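You operate a simulated robot arm through the tools that you are given. There is no shell and no other tool. Be economical: measure what you need, move in short steps, check, and stop when the job is done.

You run a simulated robot arm. Do the job below in one go: nothing can be reset, and whatever is moved stays where it is left.

TASK
Close up the tank marked lime: hatch shut and locked, vent shut, port capped, cooling at 2 C.
Fine: the wing nut ends tight; the other tanks stay as they are.

It is judged by the outcome, as a careful person would: the job done as asked, and still so three seconds after it is handed in. It fails if anything else is knocked over, pushed out of place, dropped, spilled or broken.

THE ROBOT
A 7-joint arm with a two-finger parallel gripper on a trunk, on a base that drives. Base frame: it is fixed to the floor where the robot stands at the start and does not move with it; the origin is under the middle of the robot, x ahead of it, y to its left, z up. Readings come in mm, degrees, newtons and seconds.
With the tool pointing down near the work surface it reaches from about 220 to 740 mm from the robot's upright axis, wherever it stands. Its first joint turns from -166.0 to 166.0 degrees. Places, roughly: cap with green knob [700, 100, 900]; cap with green knob (6x6x5 cm) [700, 100, 900]; green handwheel [400, 100, 1200]; green knob [500, 300, 1400]; green wing nut [500, 100, 700]; orange handwheel [2100, -300, 1200]; orange knob [2000, -200, 1400]; orange wing nut [2000, -400, 700]; outlet handle of tank marked berry [1300, -200, 600]; outlet handle of tank marked lime [500, 100, 600]; outlet handle of tank marked peach [2000, -400, 600]; port with green wing nut [500, 100, 700]; purple handwheel [1300, -100, 1200]; purple knob [1300, 0, 1400]; purple wing nut [1300, -200, 700]; round hatch of tank marked lime [500, 100, 1200]. Payload 1.57 kg.
Tool frame: the origin (TCP) lies between the finger pads and is the grasp point; the fingertips stand 30 mm ahead of it; z points along the fingers, y is the line along which they close. The gripper opens to 110 mm. The fingers are 24 mm wide and 12 mm thick; the gripper's body (48 by 112 mm) begins 78 mm behind the TCP.
Orientation is that of the tool frame in the base frame, as a unit quaternion [w, x, y, z]. With the fingers straight down and closing along the base's y, the tool's x points along the base's -x, its y along +y and its z along -z.

THE INTERFACE
- The arm moves only by the tool move_arm. Its argument "commands" is a list of rows, each a list of 7 numbers: the shift along the base's x, y, z in units of 30 mm (1.0 is 30 mm), then the turn, a rotation vector about the base's x, y, z in units of 4 degrees (1.0 is 4 degrees), then the opening, from 0 (shut) to 1 (fully open). In form: [[dx, dy, dz, wx, wy, wz, fingers], ...]. A call has 1 to 8 rows; each row shifts and turns the commanded pose from where the row before left it. A call with a number of a shift or a turn outside -1 to 1 is refused whole. Rows are played at 5 a second. More than 50 mm and 8.6 degrees between two rows, or a gripper value outside its range, and nothing of the call is played. A pose out of reach is approached as far as the arm can. The call stops where the force on the tool passes 40 N (or 10 N more than at its start, if that is more) or the arm is blocked; 0.2 s more then pass. Each finger travels about 45 mm/s and halts on what it meets, pressing with about 22 N; the grip force reading is that of the motor and also rises with nothing between the fingers. The clock runs only during rows and for 0.2 s after the last one: add rows that do not move to give the fingers time. The reply holds the time, the measured pose of the TCP, the force on the tool along the base axes, the opening and the grip force, in the units named above and with some noise, with the torque about the TCP (base axes, N m) and any sound that the robot's microphone picked up, and new pictures: "pictures" is both (left out), scene, wrist or none.
- Cameras (640 x 400 px; columns grow to the right, rows downward): "scene" is now at [23.4, 159.3, 1593.8]; the picture's right is [0.07, -1.00, 0.00], its down [-0.66, -0.04, -0.75] and it looks along [0.74, 0.05, -0.67] (base axes); focal length 272 px, centre (320, 200). "wrist" rides on the gripper at [70, 16, -141] in the tool frame; the picture's right is [-0.23, 0.97, 0.00], its down [-0.86, -0.20, -0.48] and it looks along [-0.47, -0.11, 0.88] (tool axes); focal length 222 px, centre (320, 200). There is no depth. A picture from a camera that has moved, and an enlarged one, comes with that camera's place and axes in the base frame and with its lens.
- raise_lower(by): slides the trunk up (or, below 0, down) by that many mm; the arm and the scene camera ride with it, the base frame stays. It gives what a move gives, with no picture.
- roll_base(legs): drives the robot by 1 to 6 legs, each [ahead, turn to the left] in mm and degrees, along the robot's own axes; the way and the turn of a leg run together, so that a leg with both is an arc; at most 1500 mm and 180 degrees a leg. The arm and the cameras ride along, it lands a little off, and it stops where it bumps. It gives what a move gives, and a new picture of the scene camera.
- pan_tilt(pan, tilt): turns the head with the scene camera to pan (to the left, within 155 degrees either way) and tilt (down, from -29 to 69), counted from straight ahead of the robot. It gives what a move gives, and a new picture of the scene camera.
- enlarge(camera, box): a new picture of the part [left, top, right, bottom] of that camera's present view, enlarged. It takes no simulated time.
- close_job(): hands the job in; it is judged then, once.

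Work in short steps. Places have to be worked out from the pictures, the camera data and where the tool is seen: move nearer, look again, correct. Check each grasp and each placing, and mend what went wrong. You have 120 turns and 260 pictures in all, those below and enlarged ones among them. Open the gripper and draw the arm clear of the work before you hand the job in, unless the task says otherwise; then end with one line.

The tools are called after "Request:" as name(argument=value, ...) on one line, values as JSON. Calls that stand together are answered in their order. move_arm: Moves the arm, as the interface text tells. Its arguments: {"type":"object","properties":{"commands":{"type":"array"},"pictures":{"type":"string","enum":["both","scene","wrist","none"]}},"required":["commands"]} The other tools are called the same way: raise_lower (by) slides the trunk up or down; roll_base (legs) drives the base; pan_tilt (pan, tilt) turns the head that bears the scene camera; enlarge (camera, box) takes an enlarged picture of a part of a camera's view; close_job () hands the job in.

At the start:

```text
time_s: 0.0
eef_pos: [385.5, 57.5, 1150.8]
orientation: [0.001, 0.0, 1.0, 0.0]
ft_force: [-0.1, -1.1, 1.0]
torque: [0.0, 0.0, 0.02]
finger_gap: 110.1
grip_force: 0.1
trunk travel left (down, up): [-525.0, 65.0]
robot x, y, heading: [-1.4, 0.8, 0.0]
head pan, tilt: [3.7, 41.7]
```

scene: 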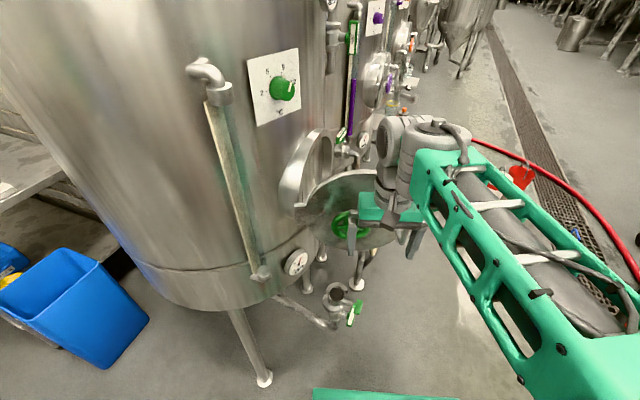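
wrist: 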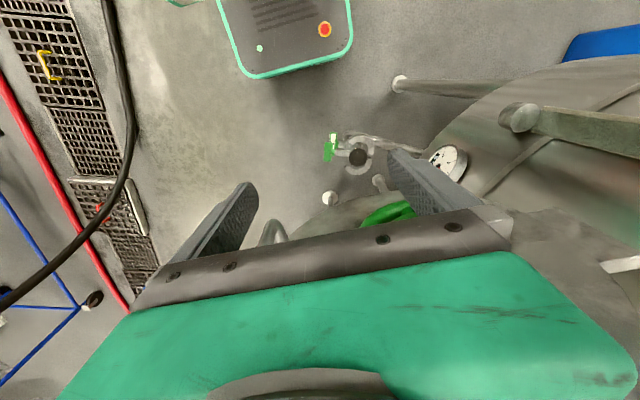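

The scene shows the lime tank with its open hatch, dial and outlet. I enlarge the important parts first.

Request:
enlarge(camera="scene", box=[180, 40, 440, 200])

Request:
enlarge(camera="scene", box=[240, 180, 440, 340])

Request:
enlarge(camera="scene", box=[310, 0, 430, 90])

```text
2.46 times, centred on (310, 120) of scene
camera zoom: at [23.4, 159.3, 1593.8], right [0.07, -1.0, 0.0], down [-0.66, -0.04, -0.75], along [0.74, 0.05, -0.67], focal length 669 px, centre (345, 397)
```

zoom: 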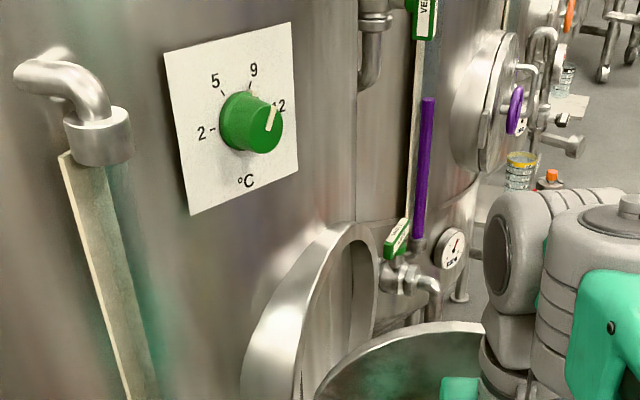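

```text
2.50 times, centred on (340, 260) of scene
camera zoom: at [23.4, 159.3, 1593.8], right [0.07, -1.0, 0.0], down [-0.66, -0.04, -0.75], along [0.74, 0.05, -0.67], focal length 680 px, centre (270, 50)
```

zoom: 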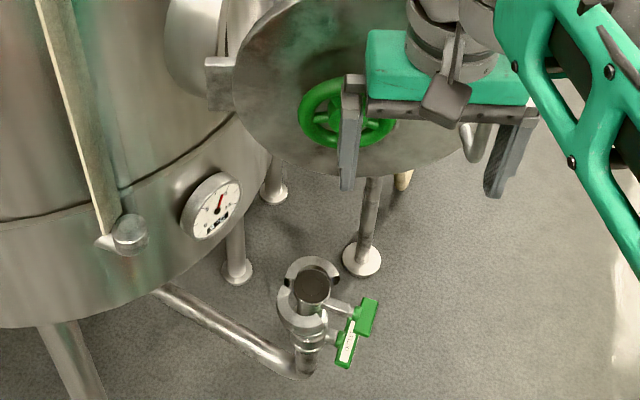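

```text
4.44 times, centred on (370, 45) of scene
camera zoom: at [23.4, 159.3, 1593.8], right [0.07, -1.0, 0.0], down [-0.66, -0.04, -0.75], along [0.74, 0.05, -0.67], focal length 1208 px, centre (98, 889)
```

zoom: 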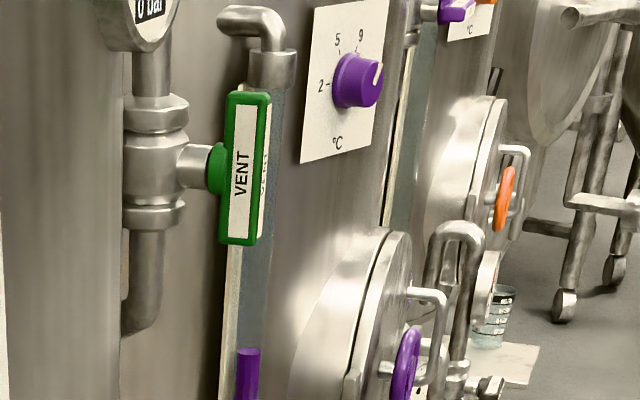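

I look at the green labelled handles and beyond, for comparing valve states and finding the cap.

Request:
enlarge(camera="scene", box=[320, 110, 400, 170])

Request:
pan_tilt(pan=-15, tilt=10)

Request:
enlarge(camera="wrist", box=[300, 100, 500, 240])

```text
6.67 times, centred on (360, 140) of scene
camera zoom: at [23.4, 159.3, 1593.8], right [0.07, -1.0, 0.0], down [-0.66, -0.04, -0.75], along [0.74, 0.05, -0.67], focal length 1813 px, centre (53, 600)
```

zoom: 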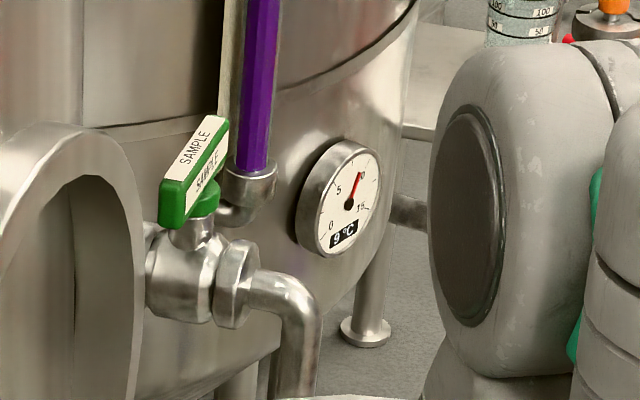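

```text
time_s: 1.0
eef_pos: [384.7, 58.0, 1149.1]
orientation: [0.0, 0.0, 1.0, 0.0]
ft_force: [-0.5, 0.4, 0.7]
torque: [0.02, -0.01, 0.0]
finger_gap: 109.9
grip_force: 0.0
trunk travel left (down, up): [-525.0, 65.0]
robot x, y, heading: [1.6, -0.2, 0.1]
head pan, tilt: [-15.0, 10.0]
camera scene: at [29.6, 129.8, 1644.0], right [-0.26, -0.97, 0.0], down [-0.17, 0.04, -0.98], along [0.95, -0.25, -0.17], focal length 272 px, centre (320, 200)
```

scene: 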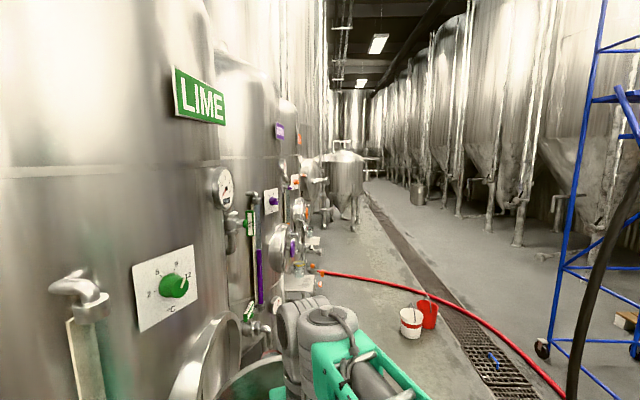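

```text
2.86 times, centred on (400, 170) of wrist
camera zoom: at [315.0, 73.3, 1291.6], right [0.23, 0.97, 0.0], down [0.86, -0.2, 0.48], along [0.47, -0.11, -0.88], focal length 635 px, centre (91, 286)
```

zoom: 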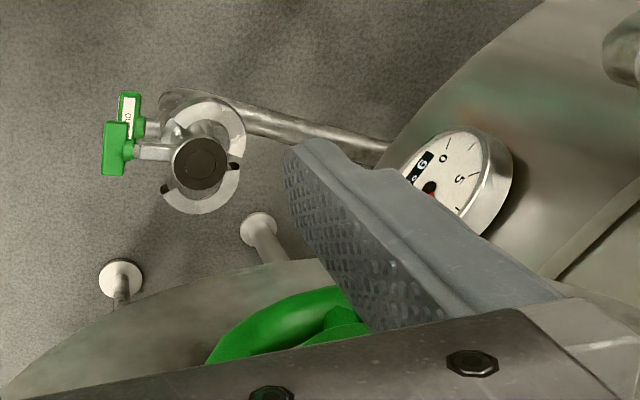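

I zoom into this view for the vents and other tanks' states.

Request:
enlarge(camera="scene", box=[180, 150, 340, 250])

Request:
enlarge(camera="scene", box=[230, 160, 330, 222])

Request:
enlarge(camera="scene", box=[200, 220, 340, 310])

Request:
pan_tilt(pan=10, tilt=62)

```text
4.00 times, centred on (260, 200) of scene
camera zoom: at [29.6, 129.8, 1644.0], right [-0.26, -0.97, 0.0], down [-0.17, 0.04, -0.98], along [0.95, -0.25, -0.17], focal length 1088 px, centre (560, 200)
```

zoom: 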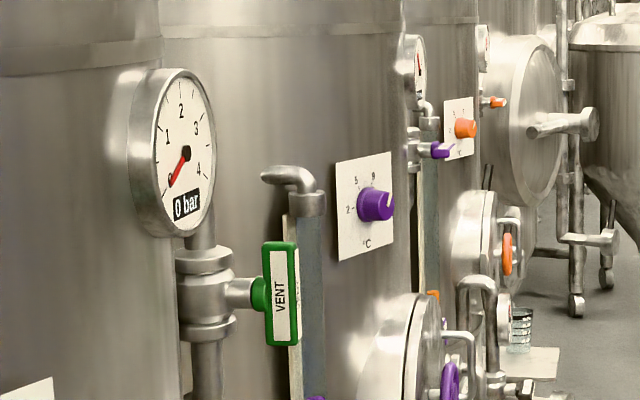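

```text
6.40 times, centred on (280, 191) of scene
camera zoom: at [29.6, 129.8, 1644.0], right [-0.26, -0.97, 0.0], down [-0.17, 0.04, -0.98], along [0.95, -0.25, -0.17], focal length 1740 px, centre (576, 258)
```

zoom: 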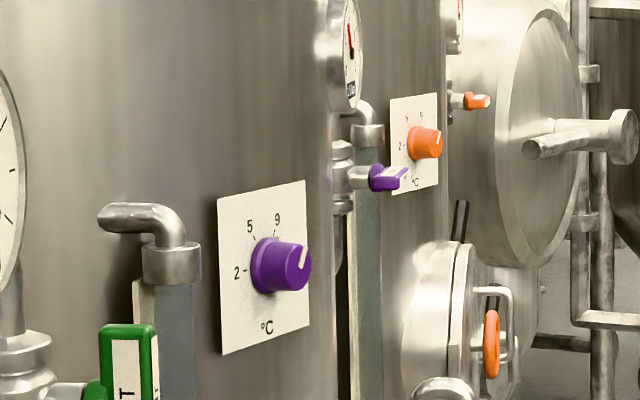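

```text
4.44 times, centred on (270, 265) of scene
camera zoom: at [29.6, 129.8, 1644.0], right [-0.26, -0.97, 0.0], down [-0.17, 0.04, -0.98], along [0.95, -0.25, -0.17], focal length 1208 px, centre (542, -89)
```

zoom: 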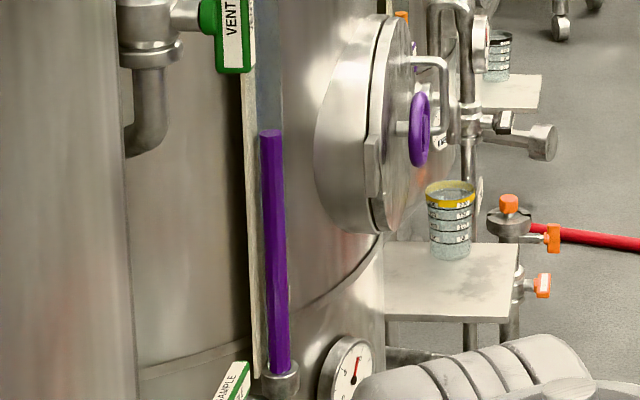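

```text
time_s: 2.2
eef_pos: [385.0, 57.7, 1149.1]
orientation: [0.0, 0.0, 1.0, 0.0]
ft_force: [-1.0, -0.4, 0.0]
torque: [0.0, 0.01, 0.0]
finger_gap: 110.1
grip_force: 0.0
trunk travel left (down, up): [-525.0, 65.0]
robot x, y, heading: [0.7, 0.4, -0.1]
head pan, tilt: [10.0, 62.0]
camera scene: at [3.2, 165.0, 1567.4], right [0.17, -0.98, 0.0], down [-0.87, -0.15, -0.47], along [0.46, 0.08, -0.88], focal length 272 px, centre (320, 200)
```

scene: 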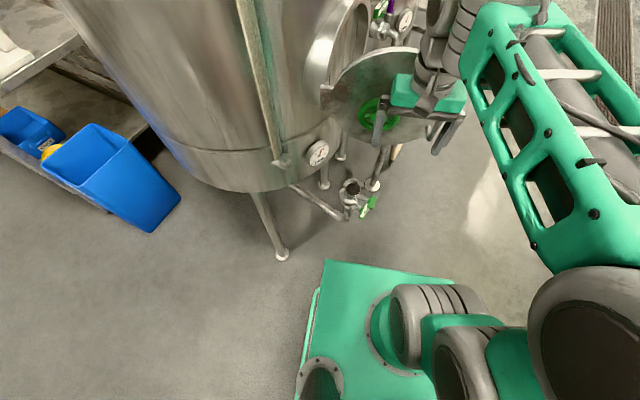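

The vents of the other tanks are shut with the lever lying horizontal; the lime vent lever is upright (open). The open hatch door stands perpendicular with its outside toward me, close to the fingers; I draw the arm back a little and look again.

Request:
move_arm(commands=[[-1, 0, 0, 0, 0, 0, 0.5], [-1, -1, 0, 0, 0, 0, 0], [0, -1, 0, 0, 0, 0, 0], [0, -1, 0, 0, 0, 0, 0]], pictures="both")

Request:
pan_tilt(pan=0, tilt=38)

Request:
enlarge(camera="scene", box=[240, 100, 480, 250])

```text
time_s: 3.2
eef_pos: [325.0, -31.1, 1148.1]
orientation: [0.0, 0.0, 1.0, 0.001]
ft_force: [0.3, 0.8, 0.6]
torque: [0.01, 0.01, -0.03]
finger_gap: 23.8
grip_force: 0.1
trunk travel left (down, up): [-525.0, 65.0]
robot x, y, heading: [1.0, 0.9, 0.3]
head pan, tilt: [10.0, 62.0]
camera scene: at [3.3, 165.0, 1567.3], right [0.17, -0.98, 0.0], down [-0.87, -0.15, -0.47], along [0.46, 0.08, -0.88], focal length 272 px, centre (320, 200)
camera wrist: at [254.9, -15.9, 1290.0], right [0.23, 0.97, 0.0], down [0.86, -0.2, 0.48], along [0.47, -0.11, -0.88], focal length 222 px, centre (320, 200)
```

scene: 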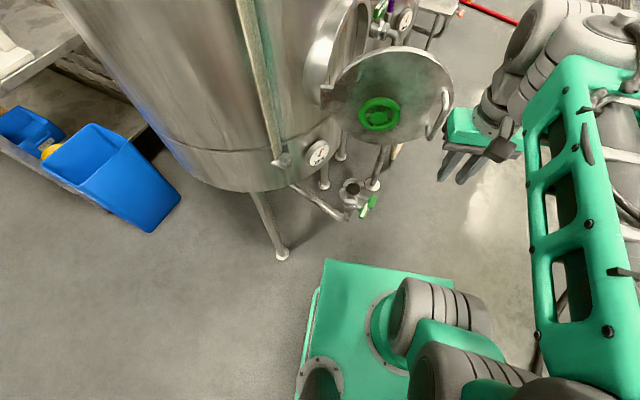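
wrist: 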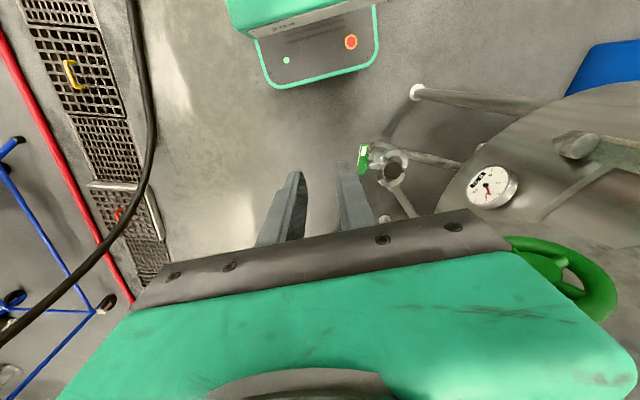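

```text
time_s: 4.1
eef_pos: [325.8, -31.1, 1149.7]
orientation: [-0.001, 0.0, 1.0, 0.0]
ft_force: [-0.4, 0.0, 0.4]
torque: [0.04, -0.01, -0.03]
finger_gap: 0.0
grip_force: 21.2
trunk travel left (down, up): [-525.0, 65.0]
robot x, y, heading: [1.9, 1.1, -0.2]
head pan, tilt: [0.0, 38.0]
camera scene: at [26.0, 153.9, 1599.3], right [0.0, -1.0, 0.0], down [-0.62, 0.0, -0.79], along [0.79, 0.0, -0.62], focal length 272 px, centre (320, 200)
```

scene: 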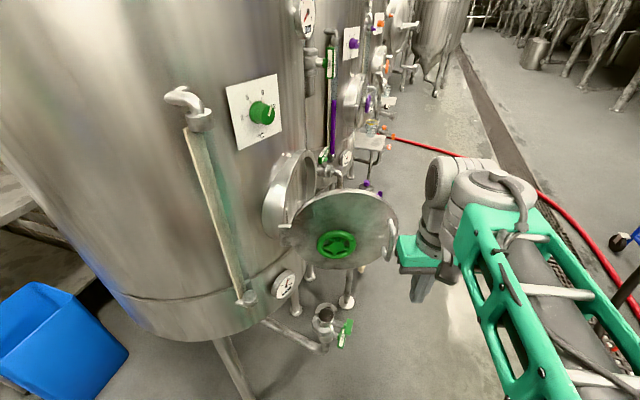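

```text
2.67 times, centred on (360, 175) of scene
camera zoom: at [26.0, 153.9, 1599.3], right [0.0, -1.0, 0.0], down [-0.62, 0.0, -0.79], along [0.79, 0.0, -0.62], focal length 725 px, centre (213, 267)
```

zoom: 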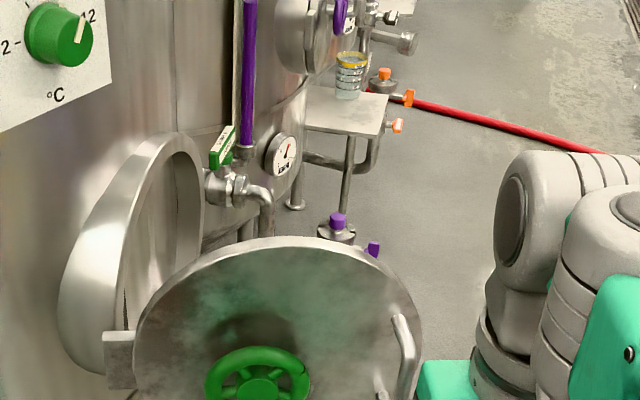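

Wheel centre triangulates to about [418,116,1172]; door plane x≈465, hinge near [450,232], so it swings shut toward +x/+y. Working facing the tank (+y) will suit everything, so I drive around to roughly (550,-450) heading 90°.

Request:
roll_base(legs=[[0, -90], [450, 0], [0, 90], [550, 0], [0, 90]])

```text
time_s: 20.9
eef_pos: [573.7, -102.9, 1148.2]
orientation: [0.0, 0.723, -0.691, 0.0]
ft_force: [-0.6, 0.7, 0.1]
torque: [-0.05, 0.02, 0.01]
finger_gap: 0.0
grip_force: 21.5
trunk travel left (down, up): [-525.0, 65.0]
robot x, y, heading: [557.8, -430.0, 92.5]
head pan, tilt: [0.0, 38.0]
camera scene: at [401.9, -411.9, 1599.3], right [1.0, 0.04, 0.0], down [0.03, -0.61, -0.79], along [-0.04, 0.79, -0.62], focal length 272 px, centre (320, 200)
```

scene: 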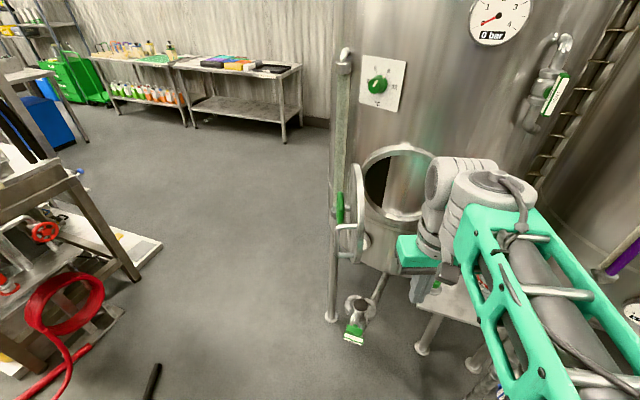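

Nice view of the tank front. I enlarge the port/table area and the vent/dial.

Request:
enlarge(camera="scene", box=[320, 120, 520, 400])

Request:
enlarge(camera="scene", box=[320, 0, 600, 140])

Request:
pan_tilt(pan=-15, tilt=55)

```text
1.43 times, centred on (420, 260) of scene
camera zoom: at [401.9, -411.9, 1599.3], right [1.0, 0.04, 0.0], down [0.03, -0.61, -0.79], along [-0.04, 0.79, -0.62], focal length 388 px, centre (177, 114)
```

zoom: 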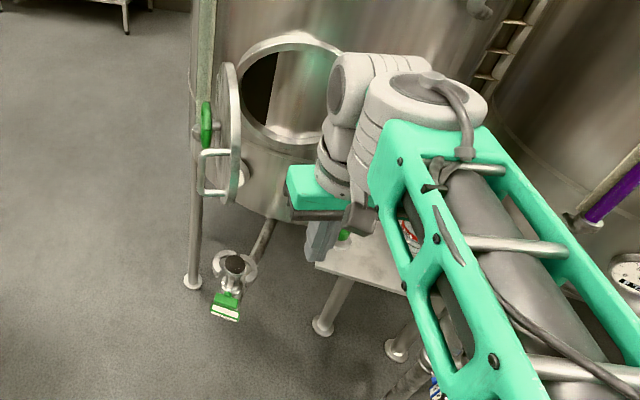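

```text
2.29 times, centred on (460, 70) of scene
camera zoom: at [401.9, -411.9, 1599.3], right [1.0, 0.04, 0.0], down [0.03, -0.61, -0.79], along [-0.04, 0.79, -0.62], focal length 622 px, centre (0, 497)
```

zoom: 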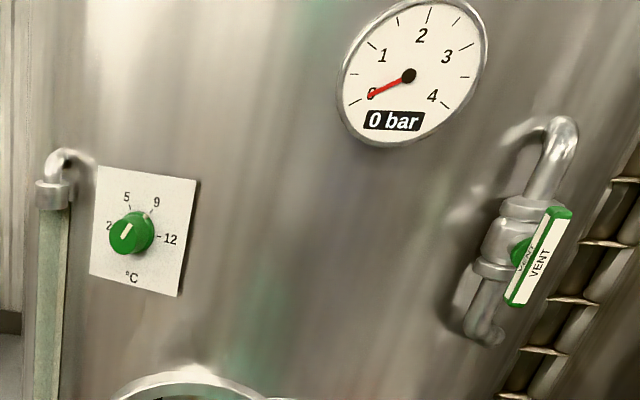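

```text
time_s: 21.7
eef_pos: [574.9, -103.4, 1148.0]
orientation: [0.001, 0.723, -0.691, 0.0]
ft_force: [-0.3, -0.2, -0.1]
torque: [0.02, 0.02, 0.0]
finger_gap: 0.0
grip_force: 21.5
trunk travel left (down, up): [-525.0, 65.0]
robot x, y, heading: [555.8, -426.6, 92.5]
head pan, tilt: [-15.0, 55.0]
camera scene: at [421.2, -427.6, 1575.7], right [0.98, -0.21, 0.0], down [-0.18, -0.8, -0.57], along [0.12, 0.56, -0.82], focal length 272 px, centre (320, 200)
```

scene: 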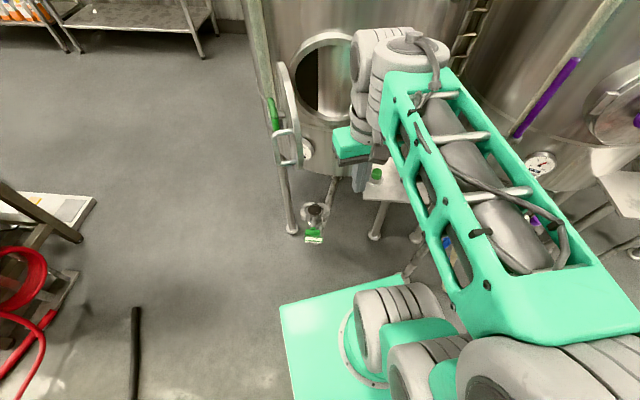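

The door handle's bar is around [424,10,1160]. I go round the free edge of the door (fingers shut, pointing down) to its outer side.

Request:
move_arm(commands=[[-1, 0, 0.4, 0, 0, 0, 0], [-1, 0, 0.4, 0, 0, 0, 0], [-1, 0, 0, 0, 0, 0, 0], [-1, 0, 0, 0, 0, 0, 0], [-1, 0, 0, 0, 0, 0, 0], [-1, 0, 0, 0, 0, 0, 0], [-1, 0, 0, 0, 0, 0, 0], [0, 0, 0, 0, 0, 0, 0]], pictures="both")

```text
time_s: 23.5
eef_pos: [364.5, -102.0, 1171.8]
orientation: [0.0, 0.723, -0.691, 0.0]
ft_force: [-0.3, 0.5, -0.3]
torque: [0.01, 0.05, -0.01]
finger_gap: 0.0
grip_force: 21.8
trunk travel left (down, up): [-525.0, 65.0]
robot x, y, heading: [556.7, -427.3, 92.5]
head pan, tilt: [-15.0, 55.0]
camera scene: at [421.2, -427.6, 1575.7], right [0.98, -0.22, 0.0], down [-0.18, -0.8, -0.57], along [0.12, 0.56, -0.82], focal length 272 px, centre (320, 200)
camera wrist: at [350.4, -173.6, 1313.7], right [-0.98, 0.18, 0.0], down [0.16, 0.86, 0.48], along [0.09, 0.47, -0.88], focal length 222 px, centre (320, 200)
```

scene: 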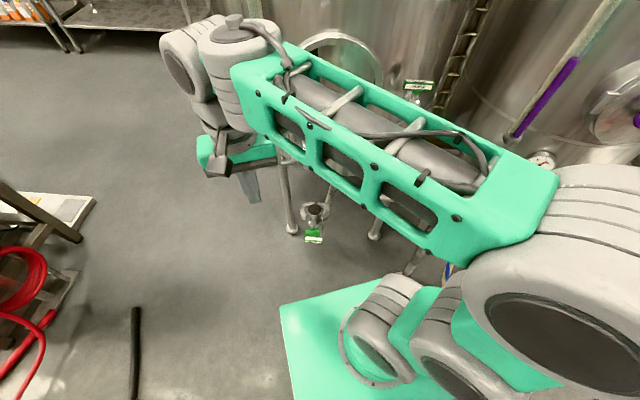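
wrist: 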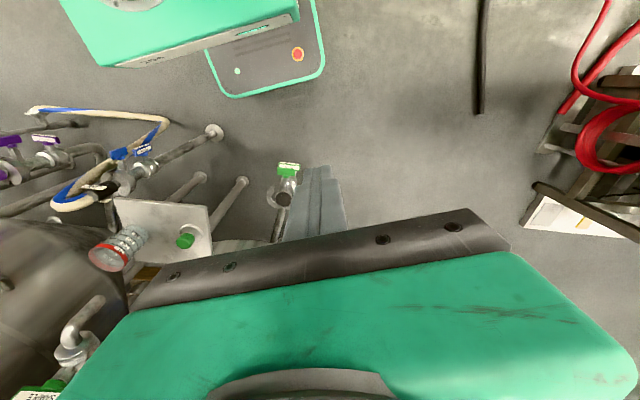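

Outside of the door now. I move +y to about y=5 alongside the handle, still at x≈365.

Request:
move_arm(commands=[[0, 1, 0, 0, 0, 0, 0], [0, 1, 0, 0, 0, 0, 0], [0, 1, 0, 0, 0, 0, 0], [0, 0.6, 0, 0, 0, 0, 0], [0, 0, 0, 0, 0, 0, 0]], pictures="both")

```text
time_s: 24.7
eef_pos: [363.1, 3.7, 1173.7]
orientation: [0.001, 0.723, -0.691, 0.0]
ft_force: [0.3, 0.3, -0.6]
torque: [0.0, 0.01, 0.05]
finger_gap: 0.0
grip_force: 21.2
trunk travel left (down, up): [-525.0, 65.0]
robot x, y, heading: [556.3, -432.4, 92.5]
head pan, tilt: [-15.0, 55.0]
camera scene: at [421.3, -427.7, 1575.7], right [0.98, -0.22, 0.0], down [-0.18, -0.8, -0.57], along [0.12, 0.56, -0.82], focal length 272 px, centre (320, 200)
camera wrist: at [349.9, -66.5, 1315.2], right [-0.98, 0.18, 0.0], down [0.16, 0.86, 0.48], along [0.09, 0.47, -0.88], focal length 222 px, centre (320, 200)
```

scene: 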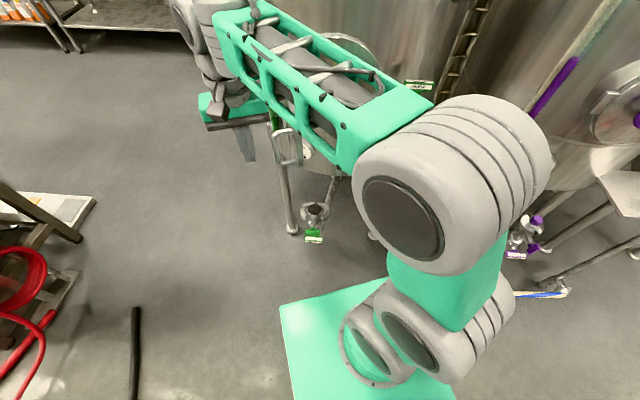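
wrist: 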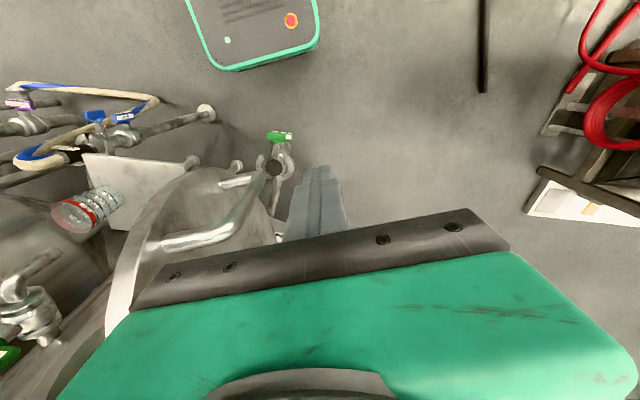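

The handle bar sits at about [421,2], right beside the fingers. I push it along +x and start the arc, watching force.

Request:
move_arm(commands=[[0.7, 0, 0, 0, 0, 0, 0], [0.7, 0, 0, 0, 0, 0, 0], [0.7, -0.1, 0, 0, 0, 0, 0], [0.7, 0, 0, 0, 0, 0, 0], [0.7, 0, 0, 0, 0, 0, 0], [0.7, 0.1, 0, 0, 0, 0, 0]], pictures="both")

```text
time_s: 26.1
eef_pos: [491.1, 4.2, 1170.5]
orientation: [0.001, 0.722, -0.692, 0.0]
ft_force: [-0.3, 0.5, 0.7]
torque: [0.0, 0.02, -0.02]
finger_gap: 0.0
grip_force: 21.6
trunk travel left (down, up): [-525.0, 65.0]
robot x, y, heading: [556.4, -428.1, 92.6]
head pan, tilt: [-15.0, 55.0]
camera scene: at [421.5, -427.6, 1575.7], right [0.98, -0.22, 0.0], down [-0.18, -0.8, -0.57], along [0.12, 0.56, -0.82], focal length 272 px, centre (320, 200)
camera wrist: at [476.5, -67.0, 1313.6], right [-0.98, 0.18, 0.0], down [0.16, 0.86, 0.48], along [0.09, 0.47, -0.88], focal length 222 px, centre (320, 200)
```

scene: 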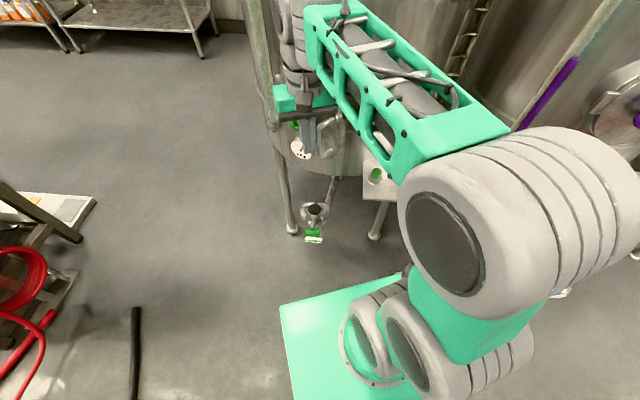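
wrist: 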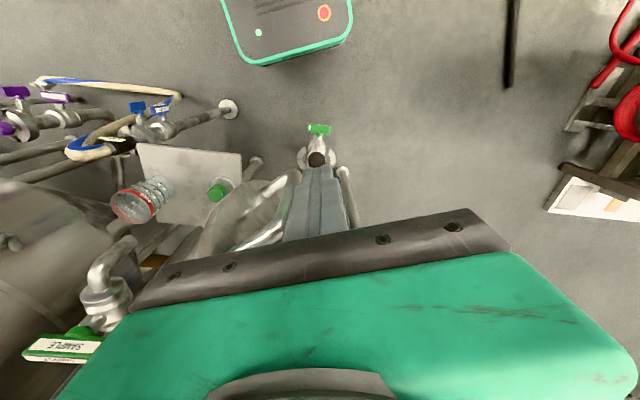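

The door swings easily with the finger on the handle. Continue along the arc.

Request:
move_arm(commands=[[0.97, 0.2, 0, 0, 0, 0, 0], [0.92, 0.43, 0, 0, 0, 0, 0], [0.92, 0.43, 0, 0, 0, 0, 0], [0.78, 0.65, 0, 0, 0, 0, 0], [0.78, 0.65, 0, 0, 0, 0, 0], [0.58, 0.83, 0, 0, 0, 0, 0]], pictures="both")

```text
time_s: 27.5
eef_pos: [639.1, 98.3, 1168.5]
orientation: [0.001, 0.723, -0.691, 0.0]
ft_force: [0.7, 0.6, -0.1]
torque: [0.01, -0.01, -0.06]
finger_gap: 0.1
grip_force: 20.9
trunk travel left (down, up): [-525.0, 65.0]
robot x, y, heading: [560.2, -431.5, 92.5]
head pan, tilt: [-15.0, 55.0]
camera scene: at [421.6, -427.1, 1575.7], right [0.98, -0.22, 0.0], down [-0.18, -0.8, -0.57], along [0.12, 0.56, -0.82], focal length 272 px, centre (320, 200)
camera wrist: at [625.3, 28.7, 1310.5], right [-0.98, 0.18, 0.0], down [0.16, 0.86, 0.48], along [0.09, 0.47, -0.88], focal length 222 px, centre (320, 200)
```

scene: 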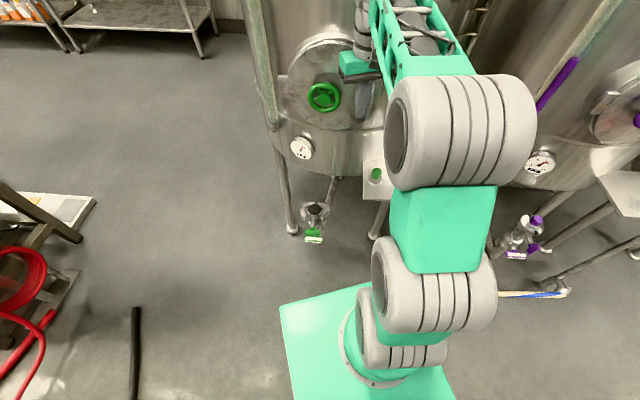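
wrist: 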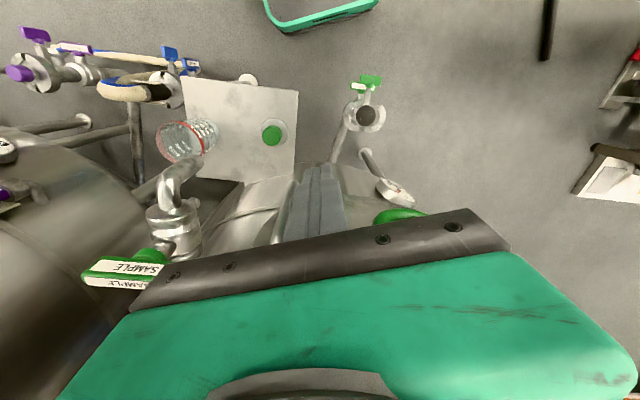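

Almost shut. Continue pushing in +y, keeping x below ~655 clear of the sample valve.

Request:
move_arm(commands=[[0.4, 0.9, 0, 0, 0, 0, 0], [0.2, 0.9, 0, 0, 0, 0, 0], [0, 0.7, 0, 0, 0, 0, 0], [0, 0.5, 0, 0, 0, 0, 0], [0, 0.5, 0, 0, 0, 0, 0], [0, 0.4, 0, 0, 0, 0, 0]], pictures="both")

```text
time_s: 27.9
eef_pos: [646.9, 116.4, 1171.7]
orientation: [0.008, 0.724, -0.689, 0.005]
ft_force: [-2.3, -8.0, 2.5]
torque: [0.76, -0.28, -0.01]
finger_gap: 0.0
grip_force: 21.1
trunk travel left (down, up): [-525.0, 65.0]
robot x, y, heading: [554.6, -429.1, 92.7]
head pan, tilt: [-15.0, 55.0]
stopped in row 2: the force on the tool passed its limit at 91 N (the readings are from after the stop); the commanded pose is now the measured one
camera scene: at [420.6, -430.6, 1575.7], right [0.98, -0.22, 0.0], down [-0.18, -0.8, -0.58], along [0.12, 0.56, -0.82], focal length 272 px, centre (320, 200)
camera wrist: at [634.0, 49.1, 1315.0], right [-0.98, 0.18, 0.0], down [0.16, 0.87, 0.46], along [0.08, 0.46, -0.89], focal length 222 px, centre (320, 200)
```

scene: 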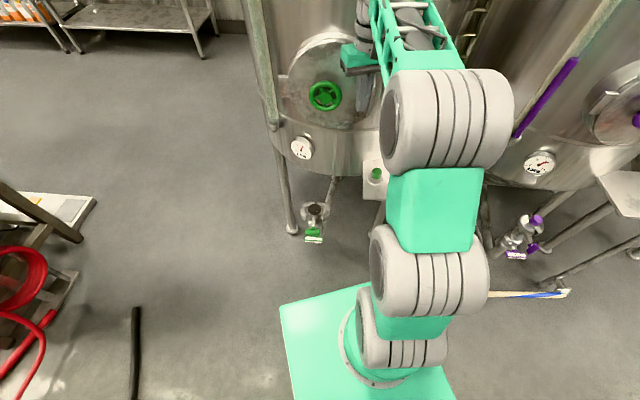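
wrist: 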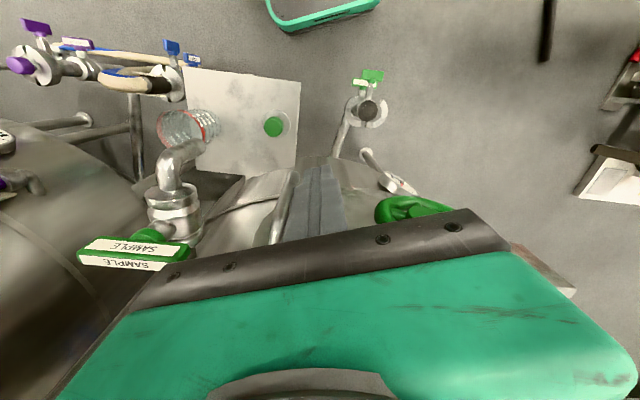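

A firm stop: the door seems seated. I back off and look at the gap.

Request:
move_arm(commands=[[0, -1, 0, 0, 0, 0, 0], [0, -1, 0, 0, 0, 0, 0], [1, -1, 0, 0, 0, 0, 0], [1, -1, 0, 0, 0, 0, 0], [1, -1, 0, 0, 0, 0, 0], [1, -1, 0, 0, 0, 0, 0], [1, -0.5, 0, 0, 0, 0, 0]], pictures="none")

Request:
pan_tilt(pan=-15, tilt=35)

Request:
enlarge(camera="scene", box=[240, 120, 400, 230])

```text
time_s: 29.5
eef_pos: [798.8, -75.9, 1172.7]
orientation: [0.009, 0.724, -0.689, 0.005]
ft_force: [0.9, 0.4, 0.4]
torque: [0.0, -0.01, -0.02]
finger_gap: 0.3
grip_force: 21.5
trunk travel left (down, up): [-525.0, 65.0]
robot x, y, heading: [555.4, -430.6, 92.4]
head pan, tilt: [-15.0, 55.0]
```

```text
time_s: 30.4
eef_pos: [798.7, -73.4, 1172.2]
orientation: [0.009, 0.724, -0.69, 0.005]
ft_force: [0.2, -0.1, 0.1]
torque: [0.0, -0.01, 0.01]
finger_gap: 0.0
grip_force: 21.7
trunk travel left (down, up): [-525.0, 65.0]
robot x, y, heading: [559.4, -432.3, 92.9]
head pan, tilt: [-15.0, 35.0]
camera scene: at [424.7, -412.2, 1603.8], right [0.98, -0.22, 0.0], down [-0.12, -0.56, -0.82], along [0.18, 0.8, -0.57], focal length 272 px, centre (320, 200)
```

scene: 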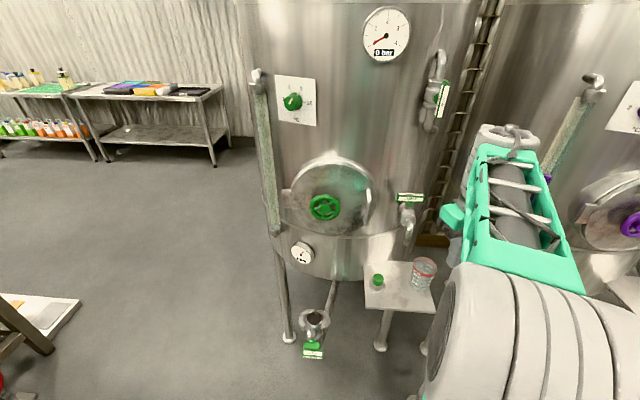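

```text
3.64 times, centred on (320, 175) of scene
camera zoom: at [424.7, -412.2, 1603.8], right [0.98, -0.22, 0.0], down [-0.12, -0.56, -0.82], along [0.18, 0.8, -0.57], focal length 989 px, centre (320, 291)
```

zoom: 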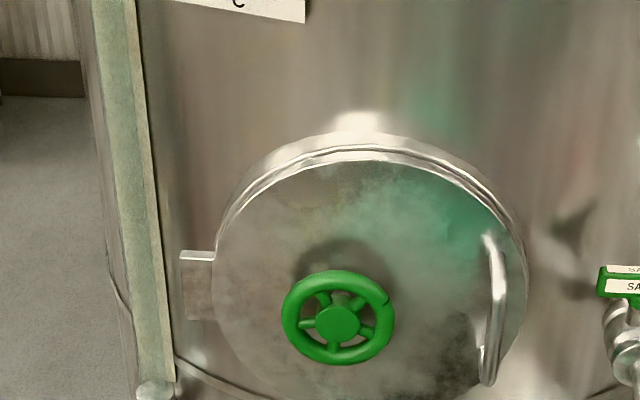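

The hatch lies flush now. Its plane faces about (-0.33,-0.94), wheel centre ≈[565,157,1172], diameter ≈85 mm. I turn the tool horizontal while moving in front of the wheel.

Request:
move_arm(commands=[[-0.4, 0, 0, 1, 0.05, 0, 0], [-0.4, 0, 0, 1, 0.05, 0, 0], [-0.4, 0, 0, 1, 0.05, 0, 0], [-0.4, 0, 0, 1, 0.05, 0, 0], [-0.4, 0, 0, 1, 0.05, 0, 0], [-0.4, 0, 0, 1, 0.05, 0, 0], [-0.4, 0, 0, 1, 0.05, 0, 0], [-0.4, 0, 0, 1, 0.05, 0, 0]], pictures="none")

Request:
move_arm(commands=[[-0.4, 0, 0, 1, 0.05, 0, 0], [-0.4, 0, 0, 1, 0.05, 0, 0], [-0.4, 0, 0, 1, 0.05, 0, 0], [-0.4, 0, 0, 1, 0.05, 0, 0], [-0.4, 0, 0, 1, 0.05, 0, 0], [-0.4, 0, 0, 1, 0.05, 0, 0], [-0.4, 0, 0, 1, 0.05, 0, 0], [-0.4, 0, 0, 1, 0.05, 0, 0]], pictures="scene")

```text
time_s: 32.2
eef_pos: [701.1, -74.6, 1166.3]
orientation: [-0.176, 0.699, -0.665, -0.197]
ft_force: [-0.4, 0.7, 0.3]
torque: [0.01, 0.0, 0.03]
finger_gap: 0.1
grip_force: 21.6
trunk travel left (down, up): [-525.0, 65.0]
robot x, y, heading: [557.2, -430.8, 92.7]
head pan, tilt: [-15.0, 35.0]
```

```text
time_s: 33.0
eef_pos: [665.6, -72.7, 1121.7]
orientation: [0.154, -0.666, 0.667, 0.296]
ft_force: [-0.4, 0.3, 0.4]
torque: [-0.01, -0.04, -0.01]
finger_gap: 0.2
grip_force: 21.5
trunk travel left (down, up): [-525.0, 65.0]
robot x, y, heading: [558.9, -429.5, 92.6]
head pan, tilt: [-15.0, 35.0]
stopped in row 4: the arm was blocked; the commanded pose is now the measured one
camera scene: at [424.8, -412.2, 1603.9], right [0.98, -0.22, 0.0], down [-0.12, -0.56, -0.82], along [0.18, 0.8, -0.57], focal length 272 px, centre (320, 200)
```

scene: 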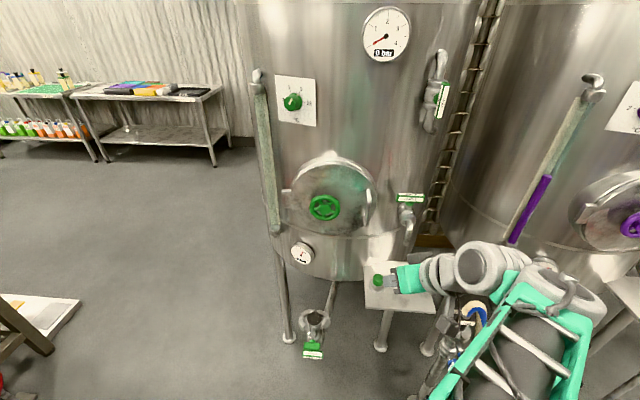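

The arm reached a joint limit being so folded. I extend forward before turning more.

Request:
move_arm(commands=[[-0.5, 0.8, 0.8, 0, 0, 0, 0], [-0.5, 0.8, 0.8, 0, 0, 0, 0], [-0.5, 0.6, 0.3, 0, 0, 0, 0], [-0.5, 0.5, 0, 0, 0, 0, 0], [-0.5, 0, 0, 0, 0, 0, 0]], pictures="both")

```text
time_s: 34.2
eef_pos: [588.1, 10.0, 1176.9]
orientation: [0.155, -0.666, 0.667, 0.295]
ft_force: [0.3, -0.6, 0.4]
torque: [-0.01, 0.0, 0.02]
finger_gap: 0.0
grip_force: 21.2
trunk travel left (down, up): [-525.0, 65.0]
robot x, y, heading: [557.9, -430.6, 92.5]
head pan, tilt: [-15.0, 35.0]
camera scene: at [424.7, -412.1, 1603.9], right [0.98, -0.22, 0.0], down [-0.12, -0.56, -0.82], along [0.18, 0.8, -0.57], focal length 272 px, centre (320, 200)
camera wrist: at [593.7, -132.3, 1248.2], right [-0.94, 0.12, 0.32], down [0.34, 0.41, 0.85], along [-0.03, 0.91, -0.42], focal length 222 px, centre (320, 200)
```

scene: 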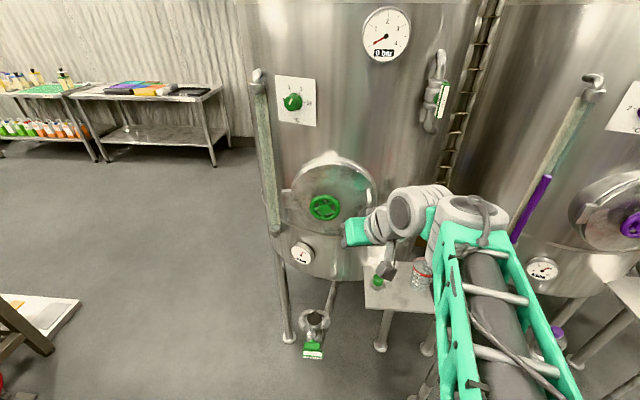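
wrist: 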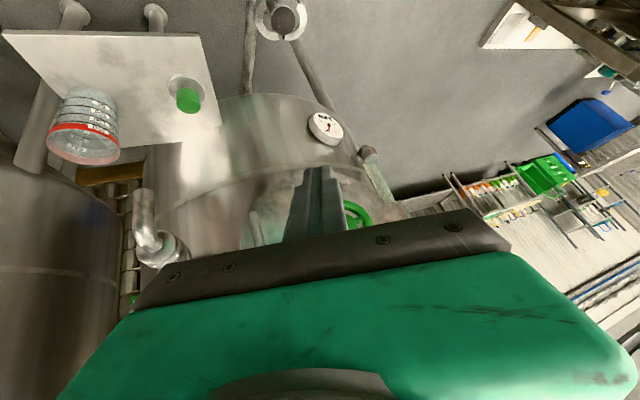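

Tool is tilted 51° so far; the remaining rotation is 60° about (0.85,-0.29,-0.43). Continue with it.

Request:
move_arm(commands=[[-0.13, 0.08, 0, 0.847, -0.287, -0.435, 0], [-0.13, 0.08, 0, 0.847, -0.287, -0.435, 0], [-0.13, 0.08, 0, 0.847, -0.287, -0.435, 0], [-0.13, 0.08, 0, 0.847, -0.287, -0.435, 0], [-0.13, 0.08, 0, 0.847, -0.287, -0.435, 0], [-0.13, 0.08, 0, 0.847, -0.287, -0.435, 0], [-0.13, 0.08, 0, 0.847, -0.287, -0.435, 0], [-0.13, 0.08, 0, 0.847, -0.287, -0.435, 0]], pictures="none")

Request:
move_arm(commands=[[-0.13, 0.08, 0, 0.847, -0.287, -0.435, 0.5], [-0.13, 0.08, 0, 0.847, -0.287, -0.435, 1], [-0.13, 0.08, 0, 0.847, -0.287, -0.435, 1], [-0.13, 0.08, 0, 0.847, -0.287, -0.435, 1], [-0.13, 0.08, 0, 0.847, -0.287, -0.435, 1], [-0.13, 0.08, 0, 0.847, -0.287, -0.435, 1], [-0.13, 0.08, 0, 0.847, -0.287, -0.435, 1]], pictures="both")

```text
time_s: 35.6
eef_pos: [651.2, 14.0, 1133.9]
orientation: [0.332, -0.525, 0.73, 0.285]
ft_force: [-0.8, -0.7, -0.1]
torque: [-0.01, 0.01, 0.0]
finger_gap: 0.0
grip_force: 21.4
trunk travel left (down, up): [-525.0, 65.0]
robot x, y, heading: [557.2, -429.5, 92.8]
head pan, tilt: [-15.0, 35.0]
stopped in row 7: the arm was blocked; the commanded pose is now the measured one
```

```text
time_s: 37.2
eef_pos: [622.6, 31.1, 1141.1]
orientation: [0.515, -0.383, 0.678, 0.359]
ft_force: [-0.2, 0.4, 1.1]
torque: [0.02, -0.02, -0.01]
finger_gap: 110.0
grip_force: 0.0
trunk travel left (down, up): [-525.0, 65.0]
robot x, y, heading: [560.1, -428.4, 93.1]
head pan, tilt: [-15.0, 35.0]
camera scene: at [424.6, -412.1, 1603.9], right [0.98, -0.22, 0.0], down [-0.12, -0.56, -0.82], along [0.18, 0.8, -0.57], focal length 272 px, centre (320, 200)
camera wrist: at [534.8, -96.6, 1105.4], right [-0.82, 0.47, 0.31], down [0.13, -0.38, 0.92], along [0.55, 0.79, 0.26], focal length 222 px, centre (320, 200)
```

scene: 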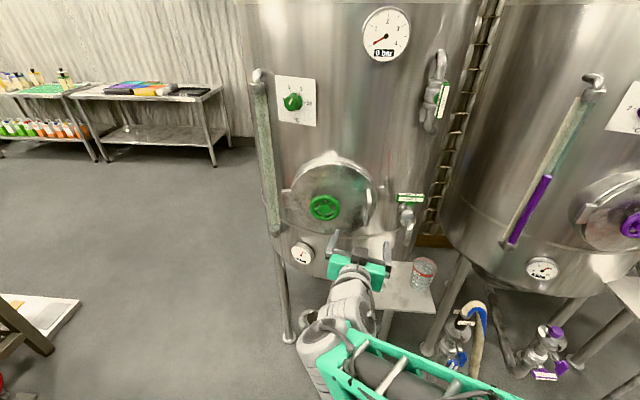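
wrist: 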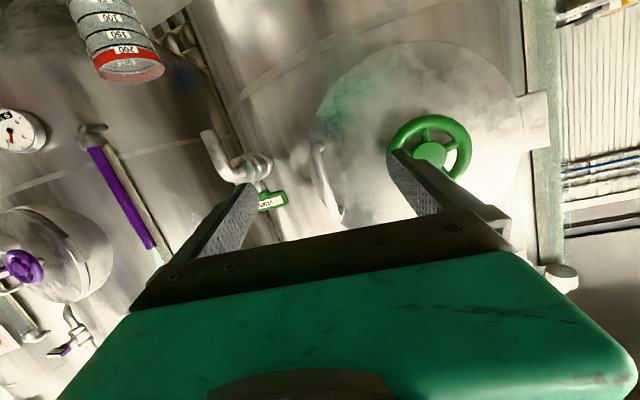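

The arm now faces the hatch. Wheel estimate ≈[565,168,1163]. I finish the orientation and line up in front of it.

Request:
move_arm(commands=[[-0.73, 0.24, 0.19, 0.58, -0.6, 0.43, 1], [-0.73, 0.24, 0.19, 0.58, -0.6, 0.43, 1], [-0.73, 0.24, 0.19, 0.58, -0.6, 0.43, 1], [-0.73, 0.24, 0.19, 0.58, -0.6, 0.43, 1], [0, 0, 0, 0, 0, 0, 1]], pictures="both")

```text
time_s: 38.4
eef_pos: [534.5, 59.6, 1163.0]
orientation: [0.576, -0.409, 0.579, 0.408]
ft_force: [0.1, -0.2, -0.8]
torque: [0.02, 0.0, -0.05]
finger_gap: 110.1
grip_force: 0.0
trunk travel left (down, up): [-525.0, 65.0]
robot x, y, heading: [558.2, -426.5, 92.6]
head pan, tilt: [-15.0, 35.0]
camera scene: at [424.5, -412.0, 1603.9], right [0.98, -0.22, 0.0], down [-0.12, -0.56, -0.82], along [0.18, 0.8, -0.57], focal length 272 px, centre (320, 200)
camera wrist: at [471.4, -68.7, 1093.8], right [-0.92, 0.32, 0.23], down [0.03, -0.52, 0.86], along [0.4, 0.79, 0.46], focal length 222 px, centre (320, 200)
```

scene: 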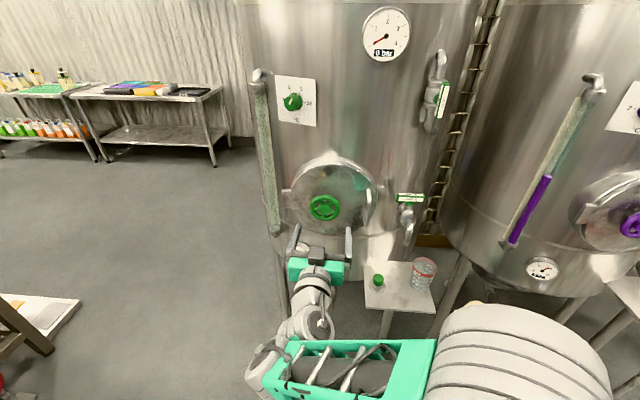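
wrist: 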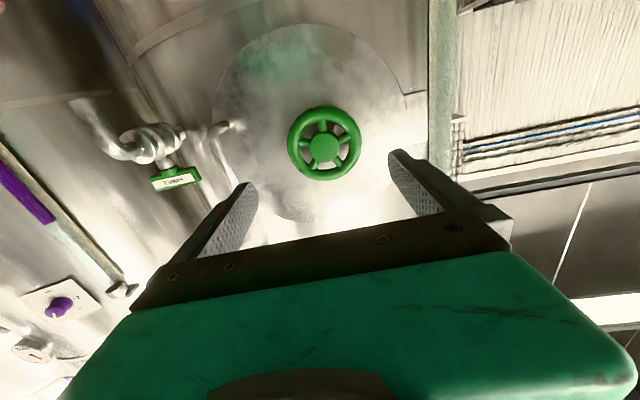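

Well aligned; wheel centre now ≈[569,176,1160]. I advance most of the way along the tool axis.

Request:
move_arm(commands=[[0.1, 0.7, -0.03, 0, 0, 0, 1], [0.2, 0.7, -0.03, 0, 0, 0, 1], [0.2, 0.7, -0.03, 0, 0, 0, 1], [0.23, 0.65, 0, 0, 0, 0, 1], [0, 0, 0, 0, 0, 0, 1]], pictures="both")

```text
time_s: 39.6
eef_pos: [557.9, 140.9, 1160.0]
orientation: [0.576, -0.409, 0.578, 0.408]
ft_force: [-0.3, -0.5, -0.6]
torque: [-0.01, 0.01, -0.01]
finger_gap: 110.0
grip_force: 0.1
trunk travel left (down, up): [-525.0, 65.0]
robot x, y, heading: [560.1, -430.9, 92.7]
head pan, tilt: [-15.0, 35.0]
camera scene: at [424.7, -412.0, 1603.9], right [0.98, -0.22, 0.0], down [-0.12, -0.56, -0.82], along [0.18, 0.8, -0.57], focal length 272 px, centre (320, 200)
camera wrist: at [494.8, 13.1, 1091.7], right [-0.92, 0.32, 0.23], down [0.03, -0.52, 0.86], along [0.4, 0.79, 0.46], focal length 222 px, centre (320, 200)
```

scene: 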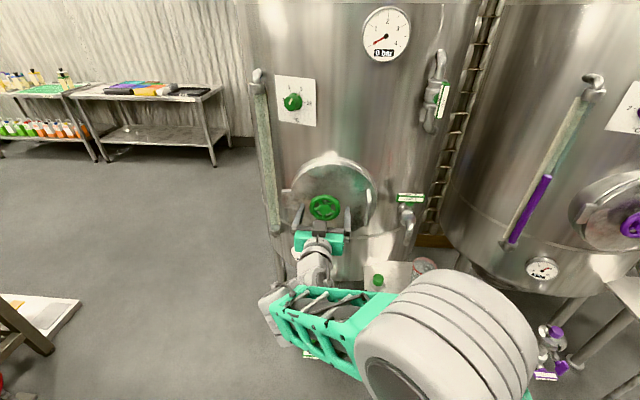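
wrist: 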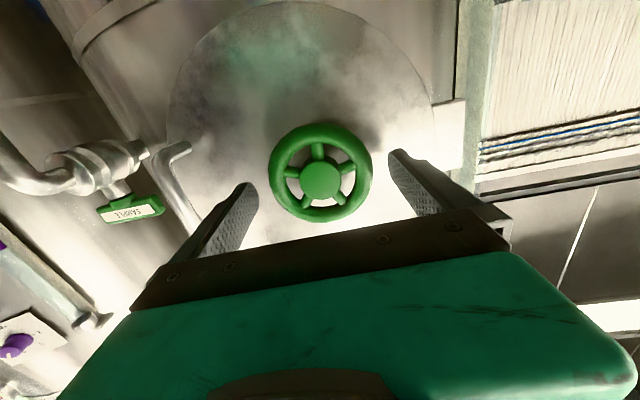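

Fingertip midpoint and wheel centre coincide in both cameras, so the wheel is ~28 mm ahead of the TCP. I advance 24 mm and grip the rim.

Request:
move_arm(commands=[[0.13, 0.38, 0, 0, 0, 0, 1], [0.13, 0.38, 0, 0, 0, 0, 1], [0, 0, 0, 0, 0, 0, 0.7], [0, 0, 0, 0, 0, 0, 0.7], [0, 0, 0, 0, 0, 0, 0.7], [0, 0, 0, 0, 0, 0, 0.7]], pictures="both")

```text
time_s: 41.0
eef_pos: [559.6, 163.2, 1160.7]
orientation: [0.575, -0.411, 0.577, 0.409]
ft_force: [-30.1, -15.9, -4.5]
torque: [-0.19, -0.24, 2.2]
finger_gap: 97.5
grip_force: 11.5
trunk travel left (down, up): [-525.0, 65.0]
robot x, y, heading: [558.2, -434.3, 93.0]
head pan, tilt: [-15.0, 35.0]
camera scene: at [419.4, -415.0, 1603.4], right [0.98, -0.21, 0.0], down [-0.12, -0.56, -0.82], along [0.18, 0.8, -0.57], focal length 272 px, centre (320, 200)
camera wrist: at [497.5, 34.4, 1092.0], right [-0.92, 0.32, 0.23], down [0.03, -0.52, 0.86], along [0.39, 0.79, 0.46], focal length 222 px, centre (320, 200)
```

scene: 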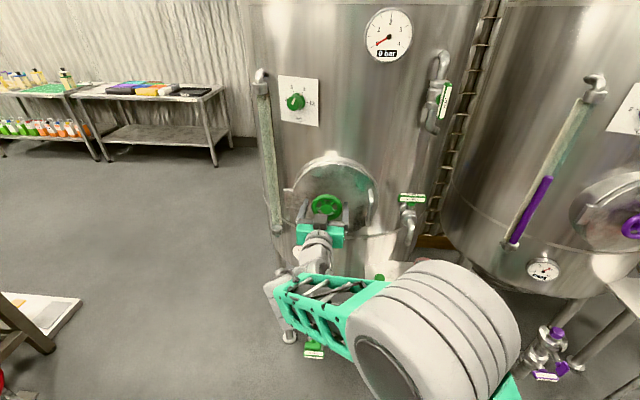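
wrist: 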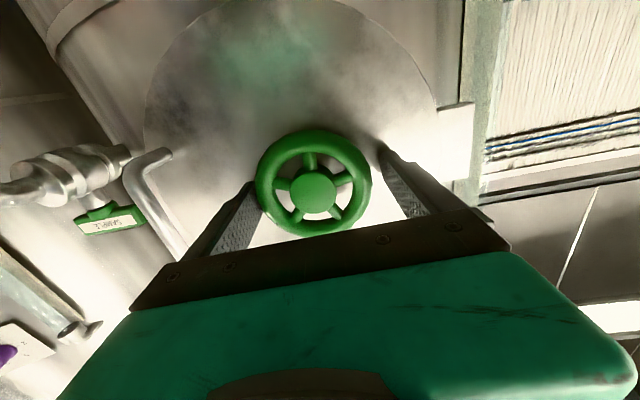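

One finger met the rim first (wheel sits ~6 mm to the +x side). I open, shift sideways, and close again.

Request:
move_arm(commands=[[0, 0, 0, 0, 0, 0, 1], [0.2, -0.07, 0, 0, 0, 0, 1], [0, 0, 0, 0, 0, 0, 1], [0, 0, 0, 0, 0, 0, 0.7], [0, 0, 0, 0, 0, 0, 0.7], [0, 0, 0, 0, 0, 0, 0.7]], pictures="wrist")

```text
time_s: 42.4
eef_pos: [565.9, 161.9, 1162.2]
orientation: [0.575, -0.41, 0.577, 0.41]
ft_force: [-33.1, -17.8, -4.7]
torque: [-0.21, -0.2, 2.4]
finger_gap: 99.3
grip_force: 12.4
trunk travel left (down, up): [-525.0, 65.0]
robot x, y, heading: [558.8, -433.5, 92.7]
head pan, tilt: [-15.0, 35.0]
camera wrist: at [502.9, 32.8, 1092.7], right [-0.92, 0.32, 0.23], down [0.03, -0.52, 0.86], along [0.39, 0.79, 0.46], focal length 222 px, centre (320, 200)
```

wrist: 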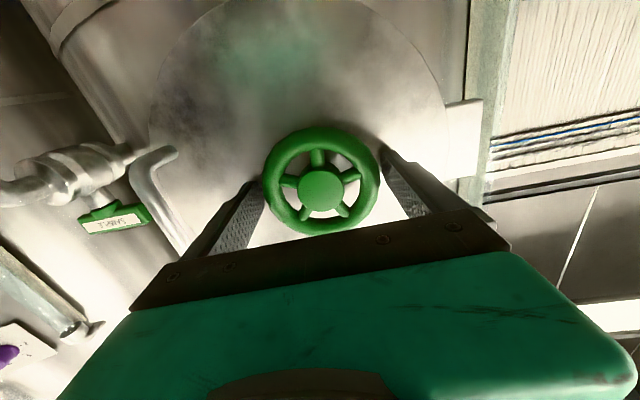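

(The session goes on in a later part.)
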